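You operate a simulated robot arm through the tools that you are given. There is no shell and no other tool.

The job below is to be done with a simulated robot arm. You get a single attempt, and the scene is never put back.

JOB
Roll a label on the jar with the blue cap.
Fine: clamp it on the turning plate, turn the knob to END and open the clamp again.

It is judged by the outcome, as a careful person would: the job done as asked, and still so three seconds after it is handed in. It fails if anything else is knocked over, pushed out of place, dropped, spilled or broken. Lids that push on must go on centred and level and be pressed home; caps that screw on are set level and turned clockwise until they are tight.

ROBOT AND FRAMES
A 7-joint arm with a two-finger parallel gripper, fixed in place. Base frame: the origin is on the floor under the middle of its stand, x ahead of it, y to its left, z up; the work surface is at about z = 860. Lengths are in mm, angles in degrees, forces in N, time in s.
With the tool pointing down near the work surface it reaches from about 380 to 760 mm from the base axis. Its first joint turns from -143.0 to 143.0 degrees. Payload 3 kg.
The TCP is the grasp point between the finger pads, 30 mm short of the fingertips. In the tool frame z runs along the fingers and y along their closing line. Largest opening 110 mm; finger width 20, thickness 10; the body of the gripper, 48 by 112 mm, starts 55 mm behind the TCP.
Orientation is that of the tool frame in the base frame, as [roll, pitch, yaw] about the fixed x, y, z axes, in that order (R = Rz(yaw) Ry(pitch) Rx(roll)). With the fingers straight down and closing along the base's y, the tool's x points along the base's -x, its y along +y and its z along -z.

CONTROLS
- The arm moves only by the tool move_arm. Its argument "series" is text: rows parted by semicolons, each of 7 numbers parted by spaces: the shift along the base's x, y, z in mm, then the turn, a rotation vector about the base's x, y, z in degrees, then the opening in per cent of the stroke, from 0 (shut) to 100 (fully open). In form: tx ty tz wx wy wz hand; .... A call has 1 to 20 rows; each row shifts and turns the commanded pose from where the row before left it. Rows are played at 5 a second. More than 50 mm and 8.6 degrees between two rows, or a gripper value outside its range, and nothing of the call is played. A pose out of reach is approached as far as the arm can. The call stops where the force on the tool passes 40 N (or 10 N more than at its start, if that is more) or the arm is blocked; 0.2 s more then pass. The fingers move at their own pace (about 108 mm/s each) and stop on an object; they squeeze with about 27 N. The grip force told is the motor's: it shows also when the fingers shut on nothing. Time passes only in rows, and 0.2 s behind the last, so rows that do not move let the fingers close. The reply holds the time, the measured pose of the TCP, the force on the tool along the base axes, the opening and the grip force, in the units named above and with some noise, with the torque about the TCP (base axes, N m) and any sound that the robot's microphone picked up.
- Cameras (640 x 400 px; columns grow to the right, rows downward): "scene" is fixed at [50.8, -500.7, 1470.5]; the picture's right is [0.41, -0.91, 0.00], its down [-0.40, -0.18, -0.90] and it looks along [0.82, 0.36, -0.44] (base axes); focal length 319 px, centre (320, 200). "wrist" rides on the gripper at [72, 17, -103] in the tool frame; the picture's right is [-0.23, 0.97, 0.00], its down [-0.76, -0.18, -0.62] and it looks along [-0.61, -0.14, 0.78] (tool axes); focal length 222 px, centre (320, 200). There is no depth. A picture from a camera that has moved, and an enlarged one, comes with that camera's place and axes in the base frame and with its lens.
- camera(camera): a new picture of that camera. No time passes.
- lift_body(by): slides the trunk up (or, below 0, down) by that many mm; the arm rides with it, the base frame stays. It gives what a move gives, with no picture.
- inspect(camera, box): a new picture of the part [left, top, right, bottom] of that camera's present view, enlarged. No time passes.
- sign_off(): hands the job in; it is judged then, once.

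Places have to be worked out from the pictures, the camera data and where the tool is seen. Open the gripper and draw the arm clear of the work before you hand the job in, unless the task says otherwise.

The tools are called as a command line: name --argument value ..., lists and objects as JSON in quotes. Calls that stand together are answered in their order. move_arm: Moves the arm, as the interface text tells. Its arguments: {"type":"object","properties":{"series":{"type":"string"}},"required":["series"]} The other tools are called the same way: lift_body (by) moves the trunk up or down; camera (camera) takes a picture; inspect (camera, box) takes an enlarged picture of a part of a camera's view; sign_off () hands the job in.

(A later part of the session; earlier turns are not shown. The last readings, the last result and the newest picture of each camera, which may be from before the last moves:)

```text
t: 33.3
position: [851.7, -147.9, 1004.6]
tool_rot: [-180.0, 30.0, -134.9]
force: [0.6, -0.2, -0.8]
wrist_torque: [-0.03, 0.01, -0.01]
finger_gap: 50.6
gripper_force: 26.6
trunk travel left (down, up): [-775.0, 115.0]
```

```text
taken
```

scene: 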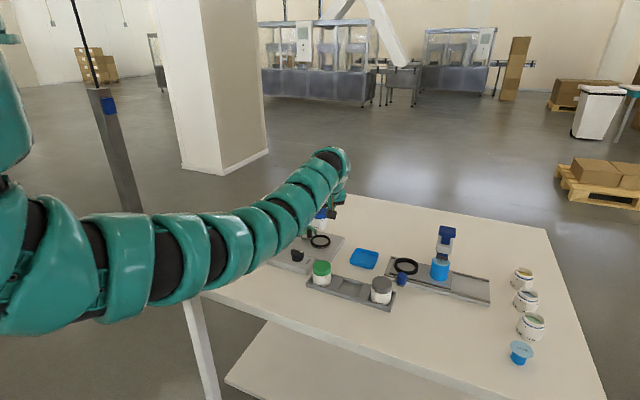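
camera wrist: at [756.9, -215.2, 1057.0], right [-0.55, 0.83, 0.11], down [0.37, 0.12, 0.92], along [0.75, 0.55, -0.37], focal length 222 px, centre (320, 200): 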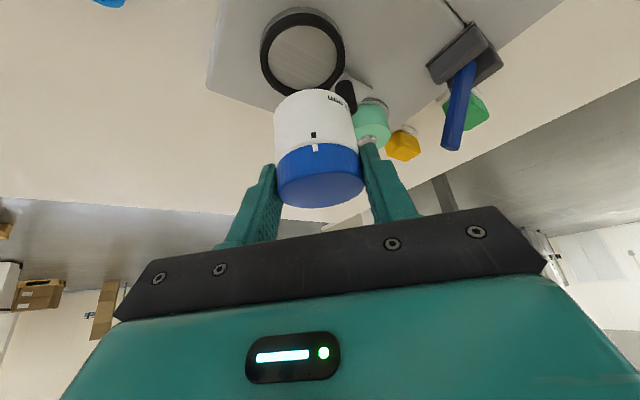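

The jar is over the plate with its bottom near z 956. I lower the trunk 40 mm, which brings the jar straight down to about 20 mm above the ring, and look again.

lift_body --by -40

inspect --camera "wrist" --box '[220, 20, 420, 220]'

inspect --camera "scene" --box '[280, 200, 360, 260]'

```text
t: 34.1
position: [851.6, -146.5, 964.9]
tool_rot: [179.9, 30.0, -135.0]
force: [-0.7, 0.9, -1.2]
wrist_torque: [-0.01, -0.05, 0.01]
finger_gap: 50.7
gripper_force: 27.3
trunk travel left (down, up): [-735.0, 155.0]
```

```text
2.00 times, centred on (320, 120) of wrist
camera zoom: at [756.9, -215.1, 1017.3], right [-0.55, 0.83, 0.11], down [0.37, 0.12, 0.92], along [0.75, 0.55, -0.37], focal length 444 px, centre (320, 360)
```

zoom: 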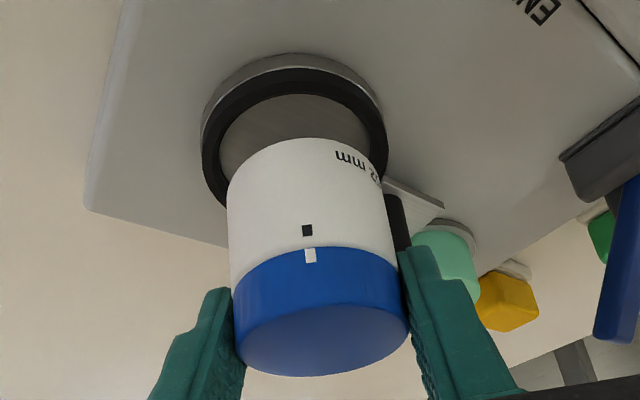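

```text
6.67 times, centred on (320, 230) of scene
camera zoom: at [50.8, -500.7, 1470.5], right [0.41, -0.91, 0.0], down [-0.4, -0.18, -0.9], along [0.82, 0.36, -0.44], focal length 2128 px, centre (320, 0)
```

zoom: 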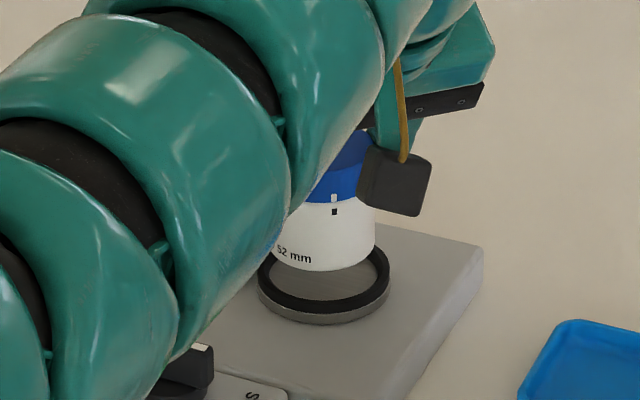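

Lateral alignment in the scene view looks very close. I zoom in further in both views to measure the remaining offset before lowering.

inspect --camera "scene" --box '[305, 224, 341, 246]'

inspect --camera "wrist" --box '[255, 40, 385, 150]'

```text
16.00 times, centred on (323, 235) of scene
camera zoom: at [50.8, -500.7, 1470.5], right [0.41, -0.91, 0.0], down [-0.4, -0.18, -0.9], along [0.82, 0.36, -0.44], focal length 5107 px, centre (272, -360)
```

zoom: 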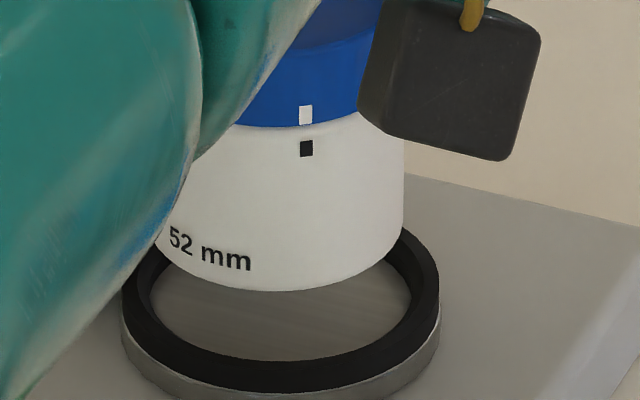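

```text
3.64 times, centred on (320, 95) of wrist
camera zoom: at [756.9, -215.1, 1017.3], right [-0.55, 0.83, 0.11], down [0.37, 0.12, 0.92], along [0.75, 0.55, -0.37], focal length 808 px, centre (320, 582)
```

zoom: 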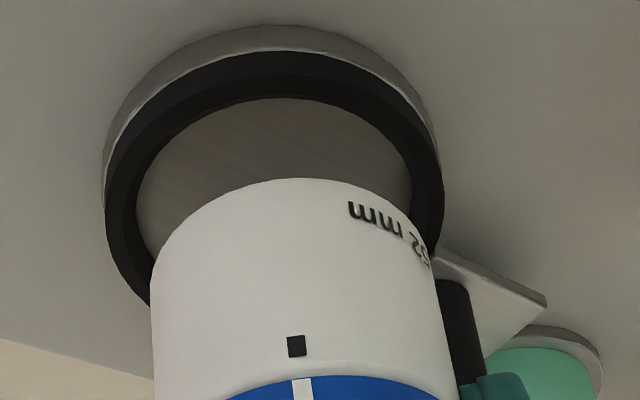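

The jar is about 1 mm off sideways as seen from the scene camera; the depth direction is still uncertain because of the height gap. I correct the sideways part and lower 10 mm, then measure again.

move_arm --series "0.4 -0.9 -3 0 0 0 0; 0 0 -4 0 0 0 0; 0 0 -3 0 0 0 0; 0 0 0 0 0 0 0"

inspect --camera "scene" --box '[305, 224, 341, 246]'

inspect --camera "wrist" --box '[255, 40, 385, 150]'

```text
t: 35.1
position: [851.4, -146.9, 953.8]
tool_rot: [180.0, 29.9, -135.0]
force: [-0.7, 0.6, 0.1]
wrist_torque: [0.01, 0.0, -0.01]
finger_gap: 50.8
gripper_force: 26.6
trunk travel left (down, up): [-735.0, 155.0]
```

```text
16.00 times, centred on (323, 235) of scene
camera zoom: at [50.8, -500.7, 1470.5], right [0.41, -0.91, 0.0], down [-0.4, -0.18, -0.9], along [0.82, 0.36, -0.44], focal length 5107 px, centre (272, -360)
```

zoom: 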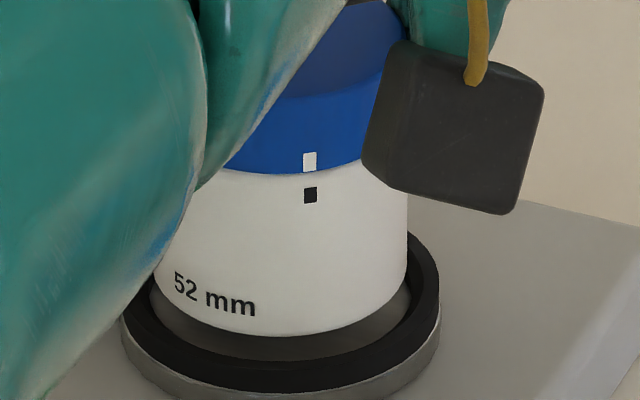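

```text
3.64 times, centred on (320, 95) of wrist
camera zoom: at [757.4, -215.8, 1006.5], right [-0.55, 0.83, 0.11], down [0.37, 0.12, 0.92], along [0.75, 0.55, -0.37], focal length 808 px, centre (320, 582)
```

zoom: 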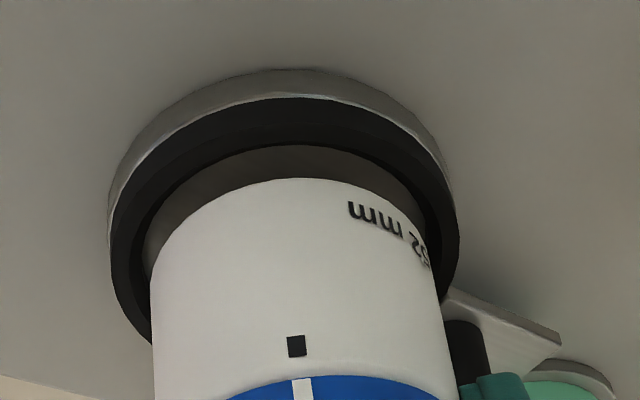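

After correcting for the ring's wall height, both views agree the jar is centred over the ring within about 1 mm, with its bottom just about 3 mm above the ring. I lower gently in 1 mm steps and watch the force.

move_arm --series "0 0 -1 0 0 0 0; 0 0 -1 0 0 0 0; 0 0 -1 0 0 0 0; 0 0 -1 0 0 0 0; 0 0 0 0 0 0 0"

inspect --camera "scene" --box '[305, 224, 341, 246]'

inspect --camera "wrist" --box '[255, 40, 385, 150]'

```text
t: 36.3
position: [850.5, -148.1, 949.4]
tool_rot: [-180.0, 29.9, -134.9]
force: [0.0, 0.0, -0.4]
wrist_torque: [-0.01, 0.07, -0.01]
finger_gap: 50.9
gripper_force: 26.9
trunk travel left (down, up): [-735.0, 155.0]
```

```text
16.00 times, centred on (323, 235) of scene
camera zoom: at [50.8, -500.7, 1470.5], right [0.41, -0.91, 0.0], down [-0.4, -0.18, -0.9], along [0.82, 0.36, -0.44], focal length 5107 px, centre (272, -360)
```

zoom: 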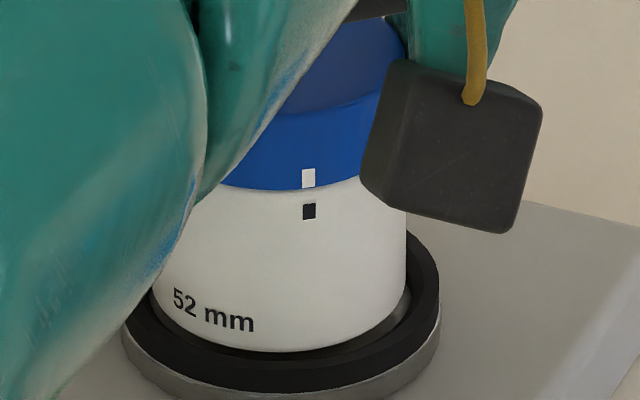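

```text
3.64 times, centred on (320, 95) of wrist
camera zoom: at [757.0, -215.8, 1002.9], right [-0.55, 0.83, 0.11], down [0.37, 0.12, 0.92], along [0.75, 0.55, -0.37], focal length 808 px, centre (320, 582)
```

zoom: 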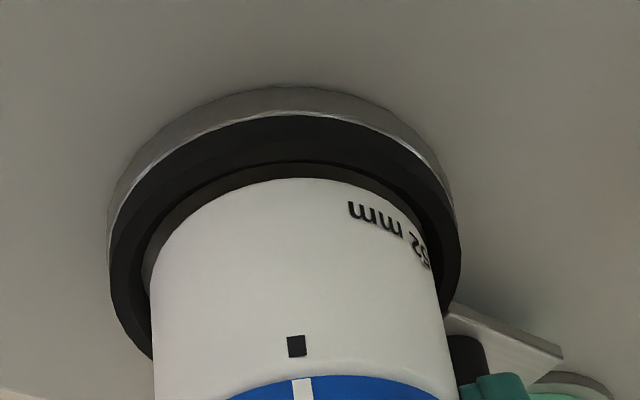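

The jar still looks centred, with its bottom about at the ring's lip and no contact force yet. I lower 2 mm more.

move_arm --series "0 0 -1 0 0 0 0; 0 0 -1 0 0 0 0; 0 0 0 0 0 0 0"

inspect --camera "scene" --box '[305, 224, 341, 246]'

inspect --camera "wrist" --box '[255, 40, 385, 150]'

```text
t: 37.1
position: [851.2, -148.8, 948.0]
tool_rot: [180.0, 30.0, -135.0]
force: [-1.0, 0.4, -1.9]
wrist_torque: [-0.02, 0.01, -0.02]
finger_gap: 50.7
gripper_force: 26.9
trunk travel left (down, up): [-735.0, 155.0]
```

```text
16.00 times, centred on (323, 235) of scene
camera zoom: at [50.8, -500.7, 1470.5], right [0.41, -0.91, 0.0], down [-0.4, -0.18, -0.9], along [0.82, 0.36, -0.44], focal length 5107 px, centre (272, -360)
```

zoom: 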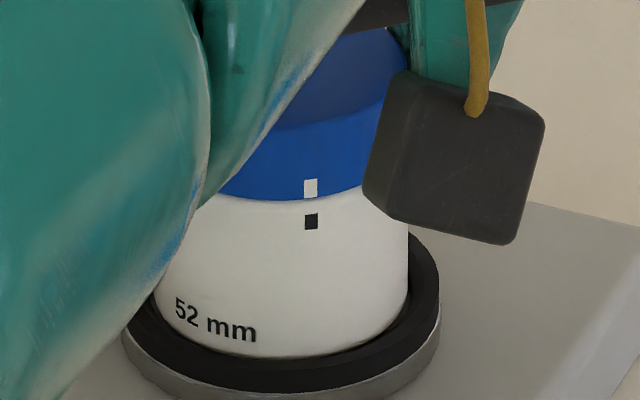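

```text
3.64 times, centred on (320, 95) of wrist
camera zoom: at [757.3, -216.1, 1000.5], right [-0.55, 0.83, 0.11], down [0.37, 0.12, 0.92], along [0.75, 0.55, -0.37], focal length 808 px, centre (320, 582)
```

zoom: 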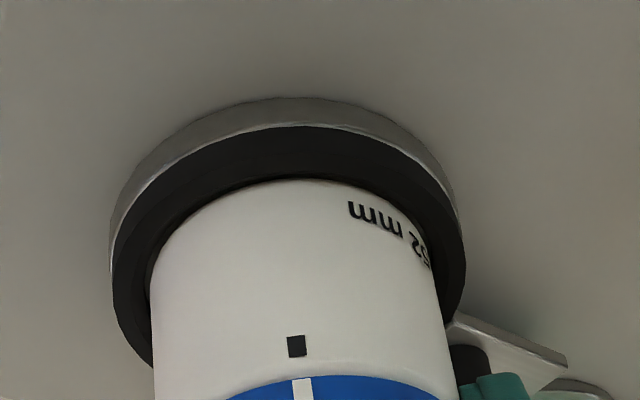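

Both views show the jar bottom now meeting the ring's lip evenly, with no upward force. I lower 2 mm more.

move_arm --series "0 0 -1 0 0 0 0; 0 0 -1 0 0 0 0; 0 0 0 0 0 0 0"

inspect --camera "wrist" --box '[255, 40, 385, 150]'

inspect --camera "scene" --box '[305, 224, 341, 246]'

```text
t: 37.9
position: [850.4, -148.5, 944.9]
tool_rot: [180.0, 30.1, -134.9]
force: [-0.4, 0.0, -0.5]
wrist_torque: [0.06, -0.02, 0.0]
finger_gap: 51.0
gripper_force: 26.8
trunk travel left (down, up): [-735.0, 155.0]
```

```text
3.64 times, centred on (320, 95) of wrist
camera zoom: at [757.4, -216.4, 998.5], right [-0.55, 0.83, 0.11], down [0.37, 0.12, 0.92], along [0.75, 0.55, -0.37], focal length 808 px, centre (320, 582)
```

zoom: 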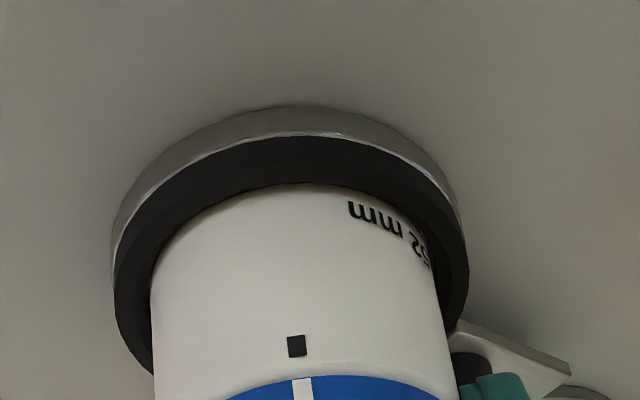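

```text
16.00 times, centred on (323, 235) of scene
camera zoom: at [50.8, -500.7, 1470.5], right [0.41, -0.91, 0.0], down [-0.4, -0.18, -0.9], along [0.82, 0.36, -0.44], focal length 5107 px, centre (272, -360)
```

zoom: 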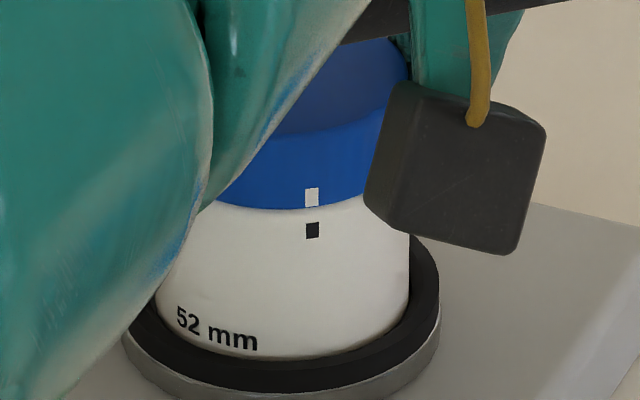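

The lip now hides the jar's bottom edge in both views, so the jar is entering the ring freely. I keep lowering in 1 mm steps until the disc carries it.

move_arm --series "0 0 -1 0 0 0 0; 0 0 -1 0 0 0 0; 0 0 0 0 0 0 0"

move_arm --series "0 0 -1 0 0 0 0; 0 0 0 0 0 0 0"

inspect --camera "scene" --box '[305, 224, 341, 246]'

```text
t: 38.7
position: [852.1, -147.5, 945.2]
tool_rot: [-179.9, 30.1, -135.0]
force: [1.8, -1.8, 11.4]
wrist_torque: [0.06, 0.15, -0.01]
finger_gap: 50.9
gripper_force: 27.4
trunk travel left (down, up): [-735.0, 155.0]
```

```text
t: 39.3
position: [851.1, -147.5, 945.7]
tool_rot: [-179.8, 30.1, -134.9]
force: [6.3, -1.4, 19.5]
wrist_torque: [0.06, -0.02, -0.03]
finger_gap: 50.8
gripper_force: 27.2
trunk travel left (down, up): [-735.0, 155.0]
```

```text
16.00 times, centred on (323, 235) of scene
camera zoom: at [50.8, -500.7, 1470.5], right [0.41, -0.91, 0.0], down [-0.4, -0.18, -0.9], along [0.82, 0.36, -0.44], focal length 5107 px, centre (272, -360)
```

zoom: 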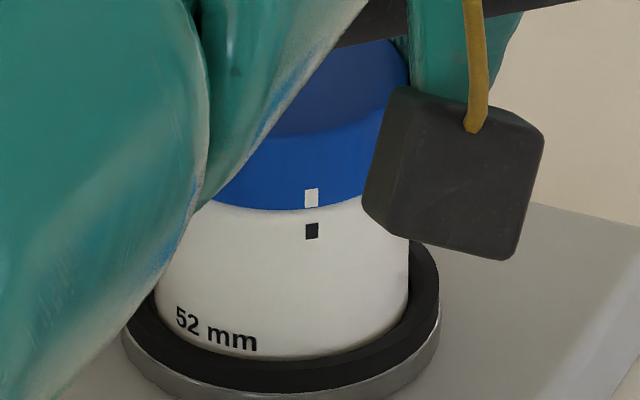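

The jar stopped with 19 N upward and a +x side force of 6 N after sinking about 3 mm; it may be riding on the ring's inside edge on the -x side. I back off 2 mm, shift about 1 mm in +x, and lower again to see whether it goes deeper.

move_arm --series "0 0 1 0 0 0 0; 0 0 1.5 0 0 0 0; 0 0 0 0 0 0 0"

move_arm --series "0.8 -0.2 0 0 0 0 0; 0 0 -0.5 0 0 0 0; 0 0 -0.5 0 0 0 0; 0 0 0 0 0 0 0"

inspect --camera "wrist" --box '[255, 40, 385, 150]'

```text
t: 40.1
position: [851.4, -148.3, 945.0]
tool_rot: [179.8, 29.9, -135.0]
force: [3.5, -0.6, 7.5]
wrist_torque: [0.04, -0.26, 0.0]
finger_gap: 51.0
gripper_force: 26.8
trunk travel left (down, up): [-735.0, 155.0]
```

```text
t: 41.1
position: [850.3, -149.0, 945.5]
tool_rot: [180.0, 30.0, -135.0]
force: [-3.6, 1.3, 8.1]
wrist_torque: [0.05, 0.31, 0.03]
finger_gap: 50.9
gripper_force: 27.2
trunk travel left (down, up): [-735.0, 155.0]
```

```text
3.64 times, centred on (320, 95) of wrist
camera zoom: at [756.6, -216.1, 998.0], right [-0.55, 0.83, 0.11], down [0.37, 0.12, 0.92], along [0.75, 0.55, -0.37], focal length 808 px, centre (320, 582)
```

zoom: 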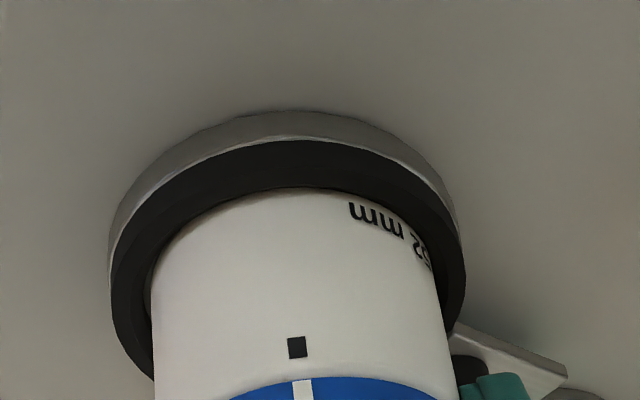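

The side force flipped sign with a 0.8 mm shift, and measuring mark-to-lip distance shows the jar about 4–5 mm below the lip — that is the full depth of the recess, so it is resting on the disc. I relax the push and re-check before letting go.

move_arm --series "-0.4 0.1 0.5 0 0 0 0; 0 0 0.5 0 0 0 0; 0 0 0 0 0 0 0"

inspect --camera "scene" --box '[305, 224, 341, 246]'

inspect --camera "wrist" --box '[220, 60, 420, 230]'

```text
t: 41.9
position: [851.1, -147.9, 944.6]
tool_rot: [180.0, 30.0, -135.2]
force: [-0.5, 0.6, 3.6]
wrist_torque: [0.0, 0.12, 0.01]
finger_gap: 50.9
gripper_force: 27.4
trunk travel left (down, up): [-735.0, 155.0]
```

```text
16.00 times, centred on (323, 235) of scene
camera zoom: at [50.8, -500.7, 1470.5], right [0.41, -0.91, 0.0], down [-0.4, -0.18, -0.9], along [0.82, 0.36, -0.44], focal length 5107 px, centre (272, -360)
```

zoom: 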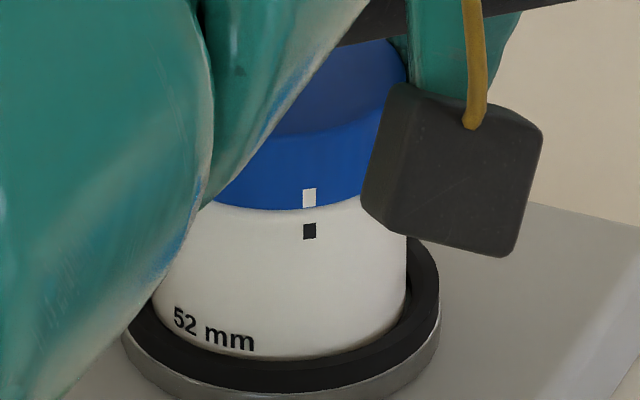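

```text
2.35 times, centred on (320, 145) of wrist
camera zoom: at [757.0, -215.9, 998.1], right [-0.55, 0.83, 0.11], down [0.37, 0.12, 0.92], along [0.75, 0.55, -0.37], focal length 523 px, centre (320, 329)
```

zoom: 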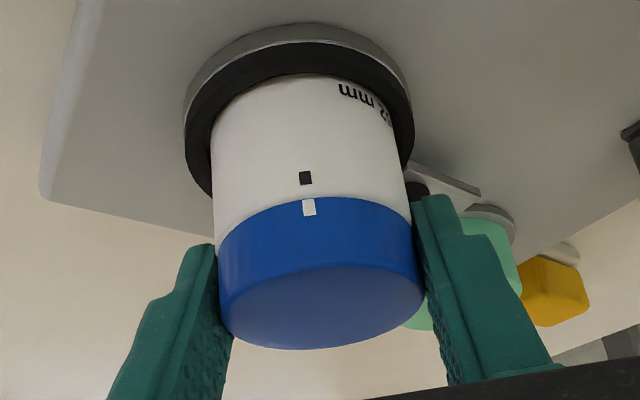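

Side force is near zero, the jar sits square in the ring. I open the fingers a little to release it.

move_arm --series "0 0 0 0 0 0 50; 0 0 0 0 0 0 56; 0 0 0 0 0 0 62; 0 0 0 0 0 0 62"

inspect --camera "scene" --box '[305, 224, 341, 246]'

inspect --camera "wrist" --box '[220, 60, 420, 230]'

```text
t: 42.9
position: [852.2, -147.8, 945.1]
tool_rot: [180.0, 30.0, -135.0]
force: [0.1, 0.3, -0.1]
wrist_torque: [0.0, 0.02, -0.01]
finger_gap: 68.2
gripper_force: 0.1
trunk travel left (down, up): [-735.0, 155.0]
```

```text
16.00 times, centred on (323, 235) of scene
camera zoom: at [50.8, -500.7, 1470.5], right [0.41, -0.91, 0.0], down [-0.4, -0.18, -0.9], along [0.82, 0.36, -0.44], focal length 5107 px, centre (272, -360)
```

zoom: 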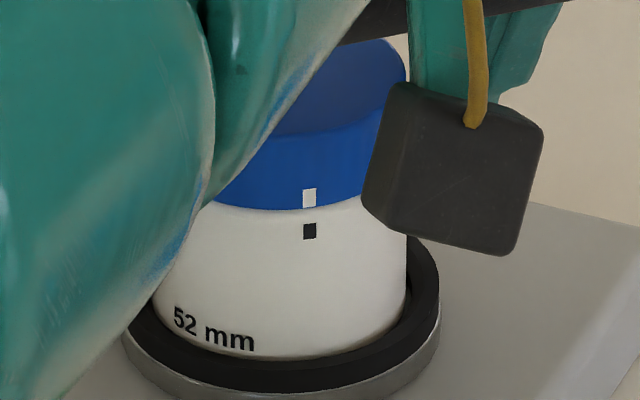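

```text
2.35 times, centred on (320, 145) of wrist
camera zoom: at [757.5, -215.9, 998.1], right [-0.55, 0.83, 0.11], down [0.37, 0.12, 0.92], along [0.75, 0.55, -0.37], focal length 523 px, centre (320, 329)
```

zoom: 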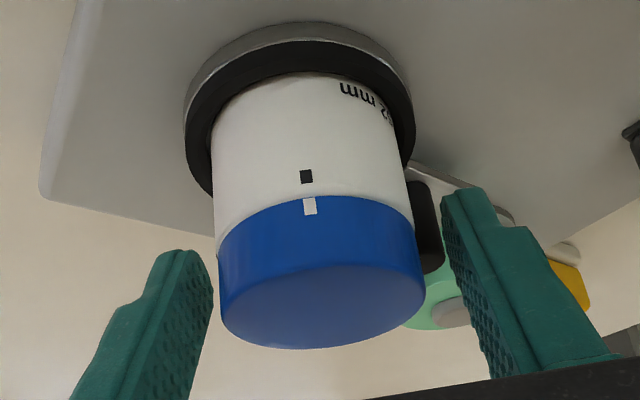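

The jar did not move at all on release, so it is seated and level. I withdraw the hand backward along the fingers, then look.

move_arm --series "-2 -2 5 0 0 0 62; -5.3 -5.3 13 0 0 0 62; -5.3 -5.3 13 0 0 0 62; -5.3 -5.3 13 0 0 0 62; -5.3 -5.3 13 0 0 0 62; -5.3 -5.3 13 0 0 0 62; -5 -5 10 0 0 0 62; 0 0 0 0 0 0 62"

camera --camera "wrist"

inspect --camera "wrist" --box '[240, 0, 520, 180]'

camera --camera "scene"

```text
t: 44.7
position: [818.6, -180.9, 1026.4]
tool_rot: [180.0, 30.0, -134.9]
force: [0.2, 0.0, -0.9]
wrist_torque: [0.04, 0.0, -0.01]
finger_gap: 68.0
gripper_force: 0.0
trunk travel left (down, up): [-735.0, 155.0]
```

```text
taken
camera wrist: at [723.9, -249.6, 1079.2], right [-0.55, 0.83, 0.11], down [0.37, 0.12, 0.92], along [0.75, 0.55, -0.37], focal length 222 px, centre (320, 200)
```

wrist: 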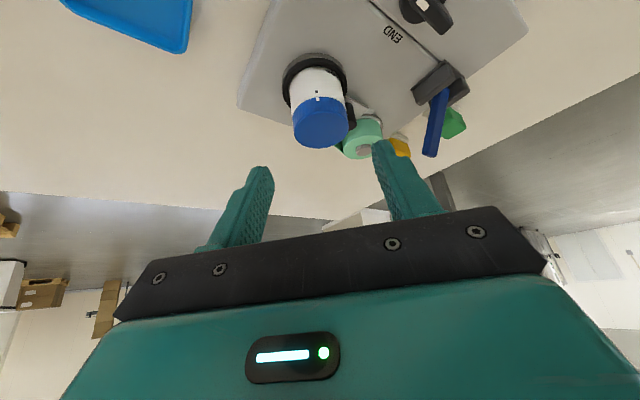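

```text
2.22 times, centred on (380, 90) of wrist
camera zoom: at [723.9, -249.6, 1079.2], right [-0.55, 0.83, 0.11], down [0.37, 0.12, 0.92], along [0.75, 0.55, -0.37], focal length 494 px, centre (187, 444)
```

zoom: 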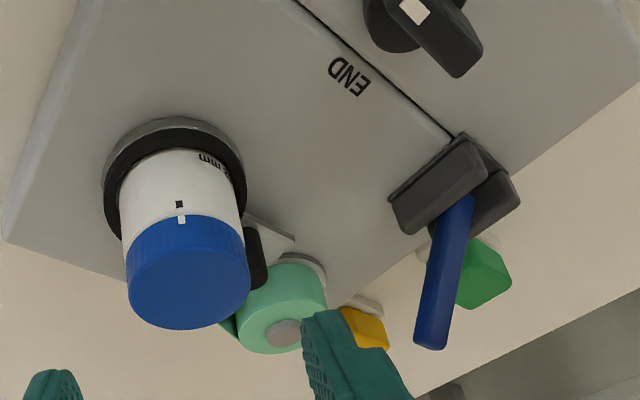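

```text
taken
```

scene: 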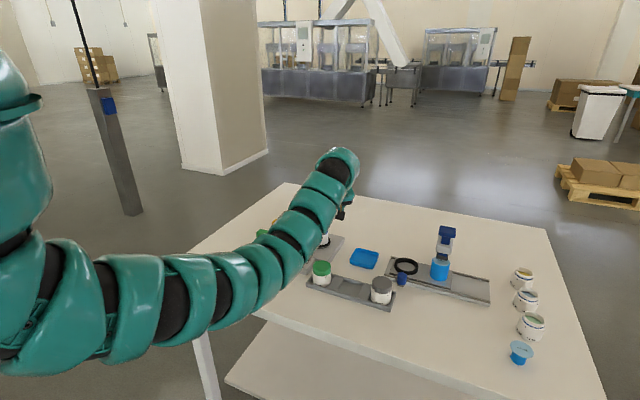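

The jar stands upright in the ring. Now for the lever: I move back toward the machine's front at a safe height and return the hand to straight-down, closing along y.

move_arm --series "-12.3 15.2 4.8 0 0 0 62; -12.3 15.2 4.8 0 0 0 62; -12.3 15.2 4.8 0 0 0 62; -12.3 15.2 4.8 0 0 0 62; -12.3 15.2 4.8 0 0 0 62; -12.3 15.2 4.8 0 0 0 62; 0 0 0 -5.303 5.303 0 62; 0 0 0 -5.303 5.303 0 62; 0 0 0 -5.303 5.303 0 62; 0 0 0 -5.303 5.303 0 62; 0 0 0 0 0 -7.5 62; 0 0 0 0 0 -7.5 62; 0 0 0 0 0 -7.5 62; 0 0 0 0 0 -7.5 62; 0 0 0 0 0 -7.5 62; 0 0 0 0 0 -7.5 62; 0 0 0 0 0 0 62"

camera --camera "wrist"

camera --camera "scene"

```text
t: 48.3
position: [743.7, -90.7, 1054.2]
tool_rot: [-179.9, 0.0, 180.0]
force: [0.0, -0.3, -0.5]
wrist_torque: [-0.03, -0.02, -0.01]
finger_gap: 68.4
gripper_force: 0.0
trunk travel left (down, up): [-735.0, 155.0]
```

```text
taken
camera wrist: at [670.4, -72.5, 1157.8], right [0.23, 0.97, 0.0], down [0.76, -0.18, 0.62], along [0.61, -0.14, -0.78], focal length 222 px, centre (320, 200)
```

wrist: 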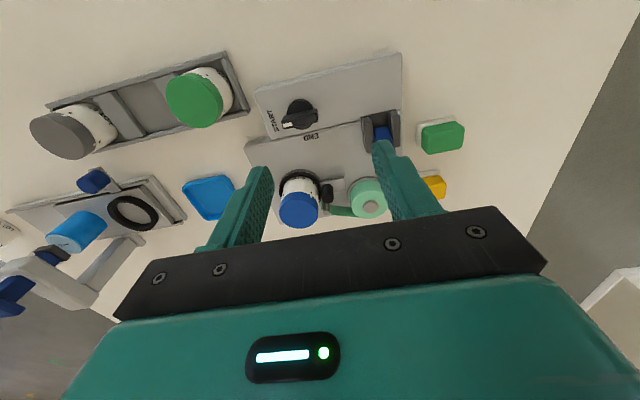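

```text
taken
```

scene: 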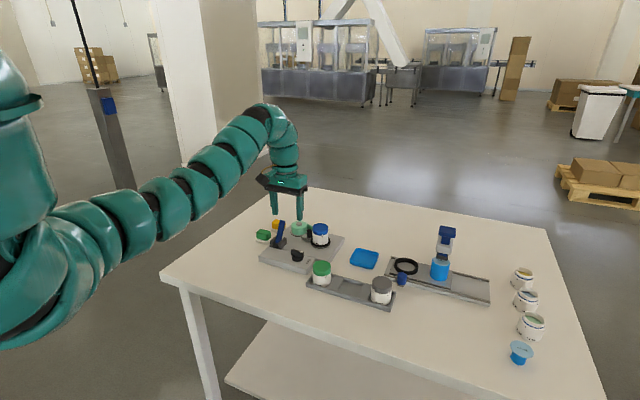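

The scene camera has a clear view again; I check the jar seat, roller and lever in detail.

inspect --camera "scene" --box '[295, 215, 345, 250]'

inspect --camera "scene" --box '[255, 212, 305, 265]'

```text
11.43 times, centred on (320, 232) of scene
camera zoom: at [50.8, -500.7, 1470.5], right [0.41, -0.91, 0.0], down [-0.4, -0.18, -0.9], along [0.82, 0.36, -0.44], focal length 3648 px, centre (320, -171)
```

zoom: 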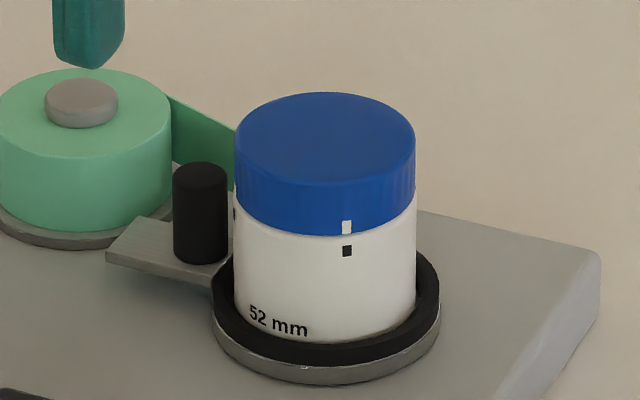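

```text
7.55 times, centred on (280, 238) of scene
camera zoom: at [50.8, -500.7, 1470.5], right [0.41, -0.91, 0.0], down [-0.4, -0.18, -0.9], along [0.82, 0.36, -0.44], focal length 2409 px, centre (622, -91)
```

zoom: 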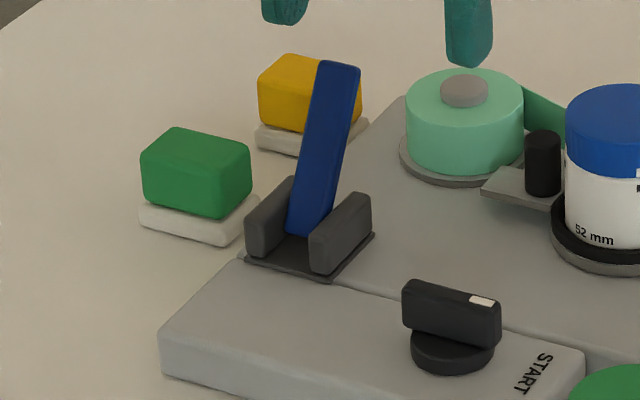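

The jar is seated squarely in the ring. The free space in front of the lever shows it is meant to be pulled from its backward lean toward the robot (-x). I move in line with it (y≈-25), tilt the fingers 20° outward for reach, and look.

move_arm --series "0 13 0 0 0 0 50; 0 13 0 0 0 0 40; 0 13 0 0 0 0 40; 0 13 0 0 0 0 40; 0 13 0 0 0 0 40; 0 0 0 0 -6.667 0 40; 0 0 0 0 -6.667 0 40; 0 0 0 0 -6.667 0 40; 0 0 0 0 0 0 40"

camera --camera "wrist"

inspect --camera "wrist" --box '[240, 40, 420, 190]'

```text
t: 50.3
position: [744.7, -24.5, 1056.8]
tool_rot: [180.0, 20.1, 180.0]
force: [0.9, 0.5, 0.4]
wrist_torque: [0.02, -0.01, 0.0]
finger_gap: 43.9
gripper_force: 0.1
trunk travel left (down, up): [-735.0, 155.0]
```

```text
taken
camera wrist: at [639.4, -6.8, 1126.9], right [0.21, 0.97, 0.08], down [0.5, -0.18, 0.85], along [0.84, -0.14, -0.53], focal length 222 px, centre (320, 200)
```

wrist: 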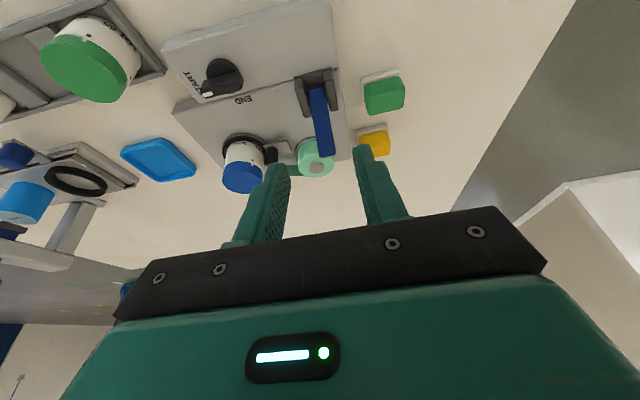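

```text
2.67 times, centred on (330, 115) of wrist
camera zoom: at [639.4, -6.8, 1126.9], right [0.21, 0.97, 0.08], down [0.5, -0.18, 0.85], along [0.84, -0.14, -0.53], focal length 592 px, centre (293, 427)
```

zoom: 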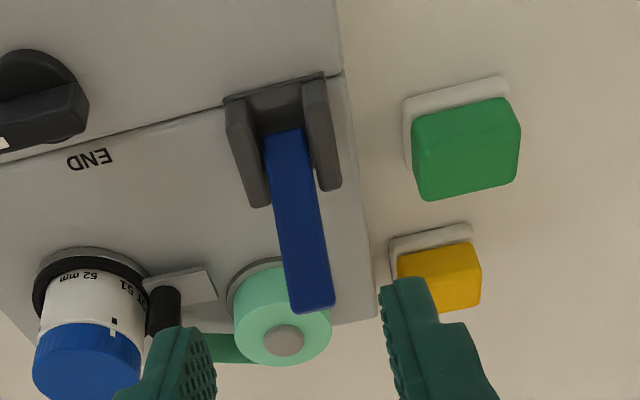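

The lever's top is at about (822,-25,953) and its pivot near (789,-25,890). I bring the open fingers (44 mm) either side of it, around two thirds up, and check before closing.

move_arm --series "17 0 -12 0 0 0 40; 17 0 -12 0 0 0 40; 17 0 -12 0 0 0 40; 17 -0.5 -11 0 0 0 40; 0 0 -14 0 0 0 40; 0 0 -14 0 0 0 40; 0 0 -14 0 0 0 40; 0 0 -14 0 0 0 40; 0 0 -14 0 0 0 40; 0 0 0 0 0 0 40"

camera --camera "wrist"

inspect --camera "scene" --box '[245, 180, 345, 265]'

```text
t: 52.5
position: [811.8, -26.6, 936.3]
tool_rot: [180.0, 20.1, -179.9]
force: [-0.1, 0.6, -0.3]
wrist_torque: [0.03, 0.01, 0.01]
finger_gap: 44.1
gripper_force: 0.1
trunk travel left (down, up): [-735.0, 155.0]
```

```text
taken
camera wrist: at [707.3, -8.3, 1009.2], right [0.21, 0.97, 0.08], down [0.5, -0.18, 0.85], along [0.84, -0.14, -0.53], focal length 222 px, centre (320, 200)
```

wrist: 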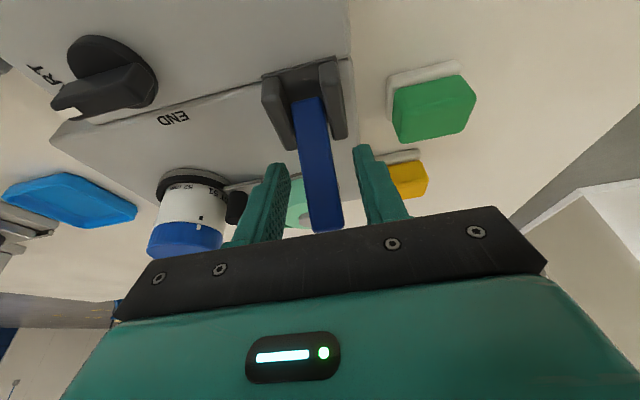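

```text
4.71 times, centred on (295, 222) of scene
camera zoom: at [50.8, -500.7, 1470.5], right [0.41, -0.91, 0.0], down [-0.4, -0.18, -0.9], along [0.82, 0.36, -0.44], focal length 1502 px, centre (438, 94)
```

zoom: 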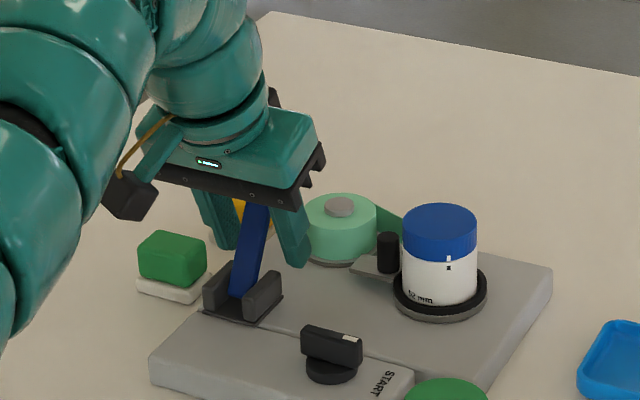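

The lever is between the fingers with clearance to the palm. I close on it.

move_arm --series "0 0 0 0 0 0 25; 0 0 0 0 0 0 10; 0 0 0 0 0 0 0; 0 0 0 0 0 0 0"

camera --camera "wrist"

```text
t: 53.5
position: [812.5, -24.9, 938.6]
tool_rot: [-179.9, 20.0, -179.9]
force: [1.8, 4.3, 0.5]
wrist_torque: [0.03, -0.09, 0.01]
finger_gap: 19.0
gripper_force: 44.5
trunk travel left (down, up): [-735.0, 155.0]
```

```text
taken
camera wrist: at [707.3, -7.4, 1009.2], right [0.21, 0.97, 0.08], down [0.5, -0.18, 0.85], along [0.84, -0.14, -0.53], focal length 222 px, centre (320, 200)
```

wrist: 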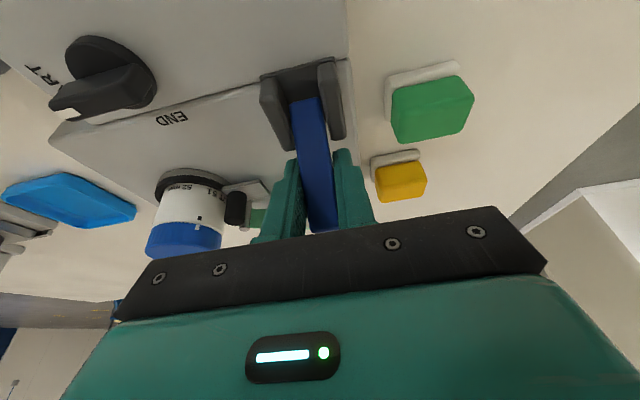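

The lever is held (19 mm wide). I pull it a small way along its arc toward -x and read the force to check that this is its free direction.

move_arm --series "-2.5 0.4 1 0 0 0 0; -2.5 0 1.1 0 0 0 0; -2.6 0 0.8 0 0 0 0; 0 0 0 0 0 0 0"

inspect --camera "scene" --box '[245, 200, 345, 265]'

```text
t: 54.5
position: [809.7, -25.8, 938.7]
tool_rot: [180.0, 20.2, 180.0]
force: [32.4, 6.3, -2.8]
wrist_torque: [-0.15, -1.32, 0.08]
finger_gap: 18.8
gripper_force: 45.8
trunk travel left (down, up): [-735.0, 155.0]
```

```text
6.15 times, centred on (295, 232) of scene
camera zoom: at [50.8, -500.7, 1470.5], right [0.41, -0.91, 0.0], down [-0.4, -0.18, -0.9], along [0.82, 0.36, -0.44], focal length 1964 px, centre (474, 0)
```

zoom: 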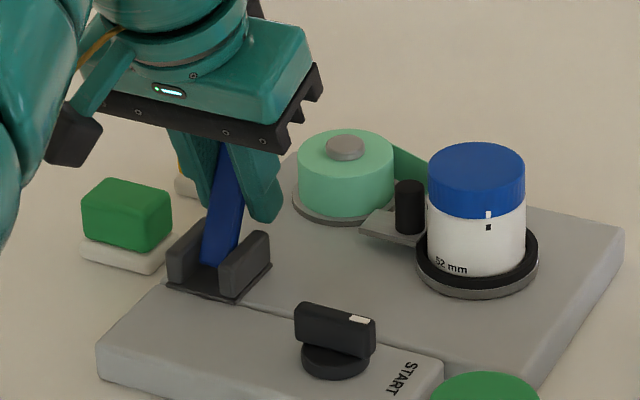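

A firm 32 N with essentially no movement: the lever is against its stop in the -x direction. I return to neutral and try the other way, a few mm along the arc toward +x and down.

move_arm --series "2.6 0 -0.8 0 0 0 0; 2.5 0 -1.1 0 0 0 0; 2.5 -0.2 -1 0 0 0 0; 0 0 0 0 0 0 0"

move_arm --series "2.4 0 -1.3 0 0 0 0; 2.4 0 -1.3 0 0 0 0; 0 0 0 0 0 0 0"

inspect --camera "scene" --box '[245, 200, 345, 265]'

```text
t: 55.5
position: [809.7, -25.5, 938.6]
tool_rot: [-179.9, 20.0, 180.0]
force: [-12.3, 3.4, 16.3]
wrist_torque: [0.23, 0.89, -0.14]
finger_gap: 18.7
gripper_force: 44.8
trunk travel left (down, up): [-735.0, 155.0]
```

```text
t: 56.3
position: [812.0, -24.7, 936.6]
tool_rot: [-180.0, 20.1, 180.0]
force: [-37.4, 2.3, 6.9]
wrist_torque: [0.16, 0.63, -0.1]
finger_gap: 18.9
gripper_force: 44.9
trunk travel left (down, up): [-735.0, 155.0]
```

```text
6.15 times, centred on (295, 232) of scene
camera zoom: at [50.8, -500.7, 1470.5], right [0.41, -0.91, 0.0], down [-0.4, -0.18, -0.9], along [0.82, 0.36, -0.44], focal length 1964 px, centre (474, 0)
```

zoom: 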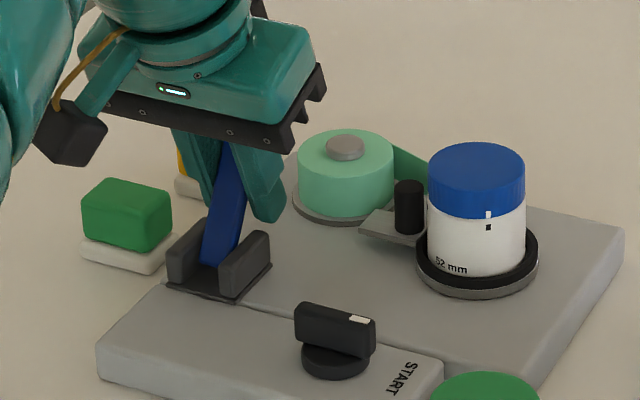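

The torque readings explain it: with a rigid grip at fixed hand angle, the pads' own twist cancelled the pull; net torque on the lever was tiny toward -x yet it moved, and a large +x push only brought it back to its start. So it throws toward -x if the hand turns with it. I go back to neutral and pull along the arc while rotating the hand by the same angle.

move_arm --series "-2.4 0 1.3 0 0 0 0; -2.2 0 1.2 0 0 0 0; 0 0 0 0 0 0 0"

move_arm --series "-2.5 0 1.1 0 -3 0 0; -2.5 0 1.0 0 -3 0 0; 0 0 0 0 0 0 0"

```text
t: 57.1
position: [813.6, -26.3, 936.0]
tool_rot: [180.0, 19.9, 180.0]
force: [-12.8, 5.6, -14.5]
wrist_torque: [-0.03, -0.81, -0.01]
finger_gap: 18.9
gripper_force: 45.7
trunk travel left (down, up): [-735.0, 155.0]
```

```text
t: 57.9
position: [809.7, -25.7, 938.2]
tool_rot: [-180.0, 25.9, 180.0]
force: [-5.8, 6.3, -17.7]
wrist_torque: [0.08, -0.05, 0.06]
finger_gap: 19.0
gripper_force: 44.9
trunk travel left (down, up): [-735.0, 155.0]
```

With the hand turning along, the tangential resistance is nearly zero, so the lever moves freely this way; only a radial mismatch (about 18 N downward) remains. I correct that by about 2.5 mm and continue.

move_arm --series "-0.8 0.7 -2.3 0 0 0 0; -2.5 0 0.8 0 -3 0 0; -2.5 0 0.7 0 -3 0 0; 0 0 0 0 0 0 0"

inspect --camera "scene" --box '[245, 200, 345, 265]'

```text
t: 58.9
position: [804.6, -24.9, 941.3]
tool_rot: [-179.9, 32.3, 179.9]
force: [15.3, 1.8, 0.0]
wrist_torque: [-0.04, -0.64, 0.13]
finger_gap: 18.4
gripper_force: 45.6
trunk travel left (down, up): [-735.0, 155.0]
```

```text
6.15 times, centred on (295, 232) of scene
camera zoom: at [50.8, -500.7, 1470.5], right [0.41, -0.91, 0.0], down [-0.4, -0.18, -0.9], along [0.82, 0.36, -0.44], focal length 1964 px, centre (474, 0)
```

zoom: 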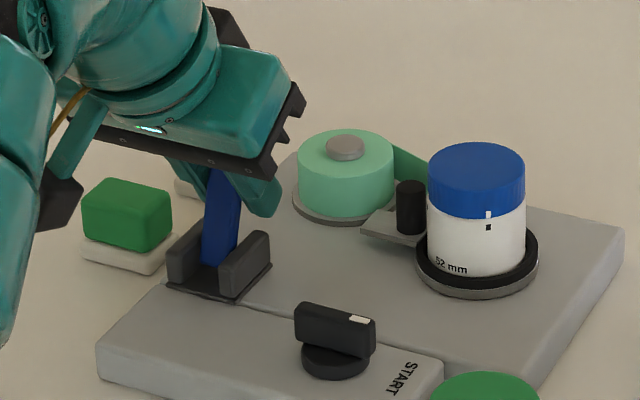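

The lever is coming upright and the roller carriage is starting to move toward the jar, so this is the closing direction. I continue with slightly more rotation per step to relieve the twist.

move_arm --series "0 0 0 0 -2.5 0 0; -2.5 0 0.4 0 -3.5 0 0; -2.5 0 0.3 0 -3.5 0 0; 0 0 0 0 0 0 0"

```text
t: 59.9
position: [798.1, -25.3, 942.3]
tool_rot: [179.9, 41.8, 179.9]
force: [10.9, 0.5, 18.5]
wrist_torque: [-0.2, -0.35, 0.05]
finger_gap: 18.8
gripper_force: 45.4
trunk travel left (down, up): [-735.0, 155.0]
```

Force is now upward, so the true arc rises more than I assumed; I correct upward and go on, with readings every few degrees.

move_arm --series "0 0 2 0 0 0 0; -2.5 0 0.7 0 -3 0 0; -2.5 0 0.6 0 -3 0 0; 0 0 0 0 0 0 0"

inspect --camera "scene" --box '[245, 200, 345, 265]'

camera --camera "wrist"

```text
t: 60.9
position: [792.6, -25.3, 943.0]
tool_rot: [-180.0, 47.5, 179.9]
force: [19.7, 0.1, 14.7]
wrist_torque: [-0.13, -0.74, 0.03]
finger_gap: 18.8
gripper_force: 45.5
trunk travel left (down, up): [-735.0, 155.0]
```

```text
6.15 times, centred on (295, 232) of scene
camera zoom: at [50.8, -500.7, 1470.5], right [0.41, -0.91, 0.0], down [-0.4, -0.18, -0.9], along [0.82, 0.36, -0.44], focal length 1964 px, centre (474, 0)
```

zoom: 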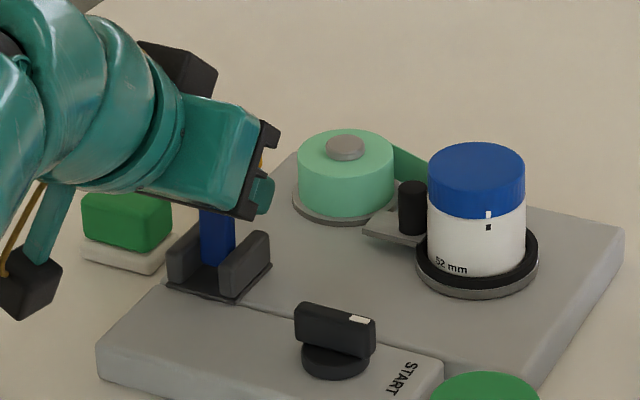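

```text
taken
camera wrist: at [666.4, -7.2, 958.8], right [0.15, 0.97, 0.17], down [0.05, -0.18, 0.98], along [0.99, -0.14, -0.08], focal length 222 px, centre (320, 200)
```

wrist: 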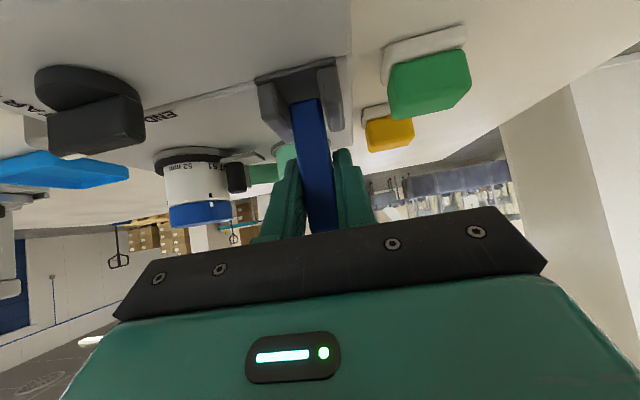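

The lever is now about upright and the roller has moved closer to the jar. The hand is already tilted 47°, so rather than keep gripping I let go, back off, and will push the lever on from behind with closed fingers.

move_arm --series "1.5 0 1.5 0 0 0 0; 0 0 0 0 0 0 20; 0 0 0 0 0 0 36; 0 0 0 0 0 0 36; -7 0 7 0 0 0 36; -11 0 10 0 0 0 36; -11 0 10 0 0 0 36; -11 0 12 0 0 0 36; -8 0 14 0 0 0 36; 0 0 14 0 0 0 36; 0 0 0 0 0 0 36"

inspect --camera "scene" --box '[245, 200, 345, 265]'

camera --camera "wrist"

```text
t: 63.3
position: [746.0, -25.7, 1011.8]
tool_rot: [-179.8, 47.5, -180.0]
force: [-0.2, 1.0, 0.0]
wrist_torque: [0.01, 0.04, 0.0]
finger_gap: 39.6
gripper_force: 0.1
trunk travel left (down, up): [-735.0, 155.0]
```

```text
6.15 times, centred on (295, 232) of scene
camera zoom: at [50.8, -500.7, 1470.5], right [0.41, -0.91, 0.0], down [-0.4, -0.18, -0.9], along [0.82, 0.36, -0.44], focal length 1964 px, centre (474, 0)
```

zoom: 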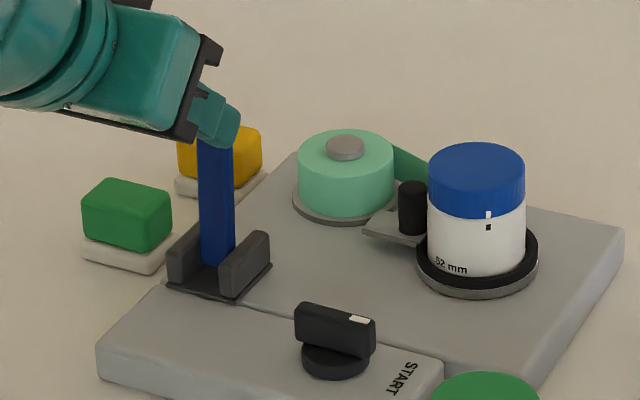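

```text
taken
camera wrist: at [618.2, -7.9, 1027.3], right [0.15, 0.97, 0.17], down [0.05, -0.18, 0.98], along [0.99, -0.14, -0.08], focal length 222 px, centre (320, 200)
```

wrist: 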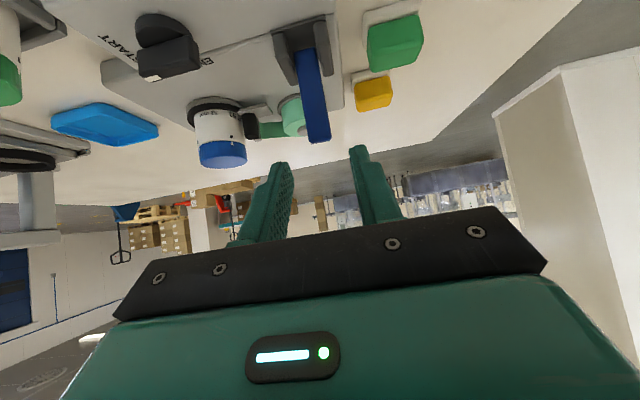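

The lever stays where I left it, upright with its top at about (793,-25,965). The roller needs roughly another 8 mm, so the lever should end up lying toward the robot on the front deck. I close the fingers, go over and behind the lever.

move_arm --series "0 0 5 0 6.875 0 10; 0 0 5 0 6.875 0 0; 0 0 0 0 6.875 0 0; 0 0 0 0 6.875 0 0; 25 0 0 0 0 0 0; 25 0 0 0 0 0 0; 25 0 0 0 0 0 0; 0 0 -16 0 0 0 0; 0 0 -16 0 0 0 0; 0 0 -16 0 0 0 0; 0 0 -15 0 0 0 0; 0 0 0 0 0 0 0"

inspect --camera "scene" --box '[245, 190, 345, 265]'

camera --camera "wrist"

```text
t: 65.9
position: [819.7, -24.7, 958.3]
tool_rot: [180.0, 20.0, 180.0]
force: [0.1, 0.0, -0.1]
wrist_torque: [0.02, 0.04, -0.01]
finger_gap: 0.0
gripper_force: 27.2
trunk travel left (down, up): [-735.0, 155.0]
```

```text
5.33 times, centred on (295, 228) of scene
camera zoom: at [50.8, -500.7, 1470.5], right [0.41, -0.91, 0.0], down [-0.4, -0.18, -0.9], along [0.82, 0.36, -0.44], focal length 1702 px, centre (453, 53)
```

zoom: 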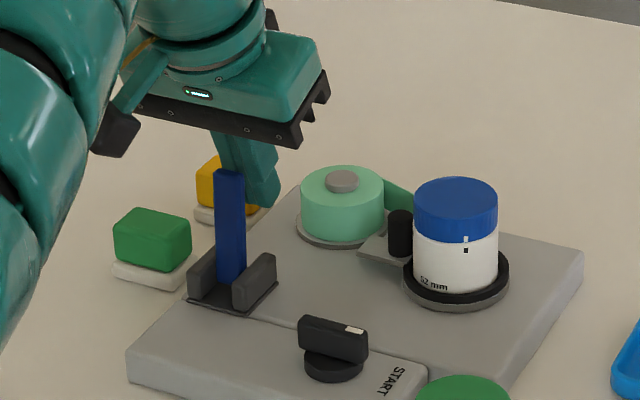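

```text
taken
camera wrist: at [715.1, -7.5, 1029.6], right [0.21, 0.97, 0.08], down [0.5, -0.18, 0.85], along [0.84, -0.14, -0.53], focal length 222 px, centre (320, 200)
```

wrist: 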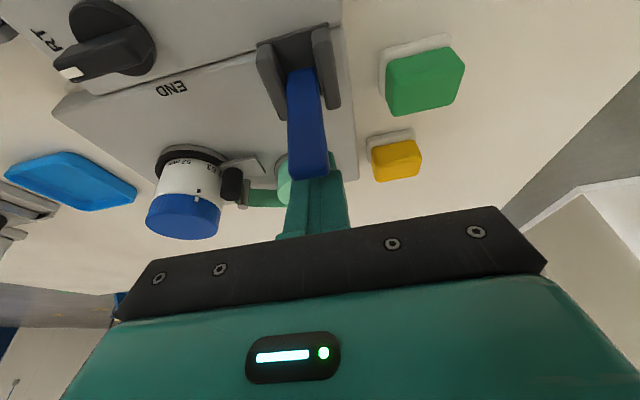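

The closed fingers are behind the lever. I push toward -x and watch the force.

move_arm --series "-5 -1 0 0 0 0 0; -5 -1 0 0 0 0 0; -5 0 0 0 0 0 0; -5 0 0 0 0 0 0; -5 0 0 0 0 0 0; 0 0 0 0 0 0 0"

inspect --camera "scene" --box '[245, 190, 345, 265]'

```text
t: 67.3
position: [796.0, -27.4, 958.6]
tool_rot: [-179.9, 19.9, -180.0]
force: [0.2, 0.5, 0.0]
wrist_torque: [0.0, 0.03, 0.0]
finger_gap: 0.0
gripper_force: 26.8
trunk travel left (down, up): [-735.0, 155.0]
```

```text
5.33 times, centred on (295, 228) of scene
camera zoom: at [50.8, -500.7, 1470.5], right [0.41, -0.91, 0.0], down [-0.4, -0.18, -0.9], along [0.82, 0.36, -0.44], focal length 1702 px, centre (453, 53)
```

zoom: 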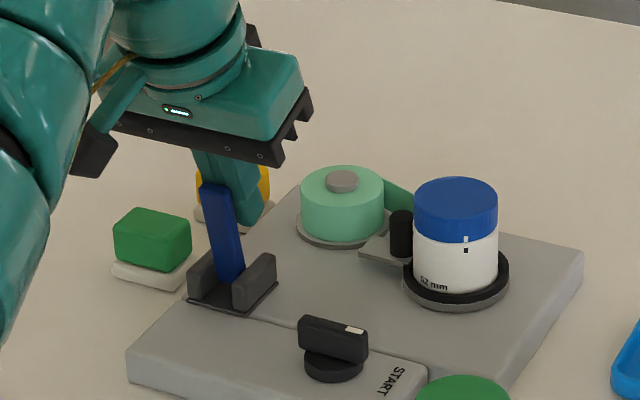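

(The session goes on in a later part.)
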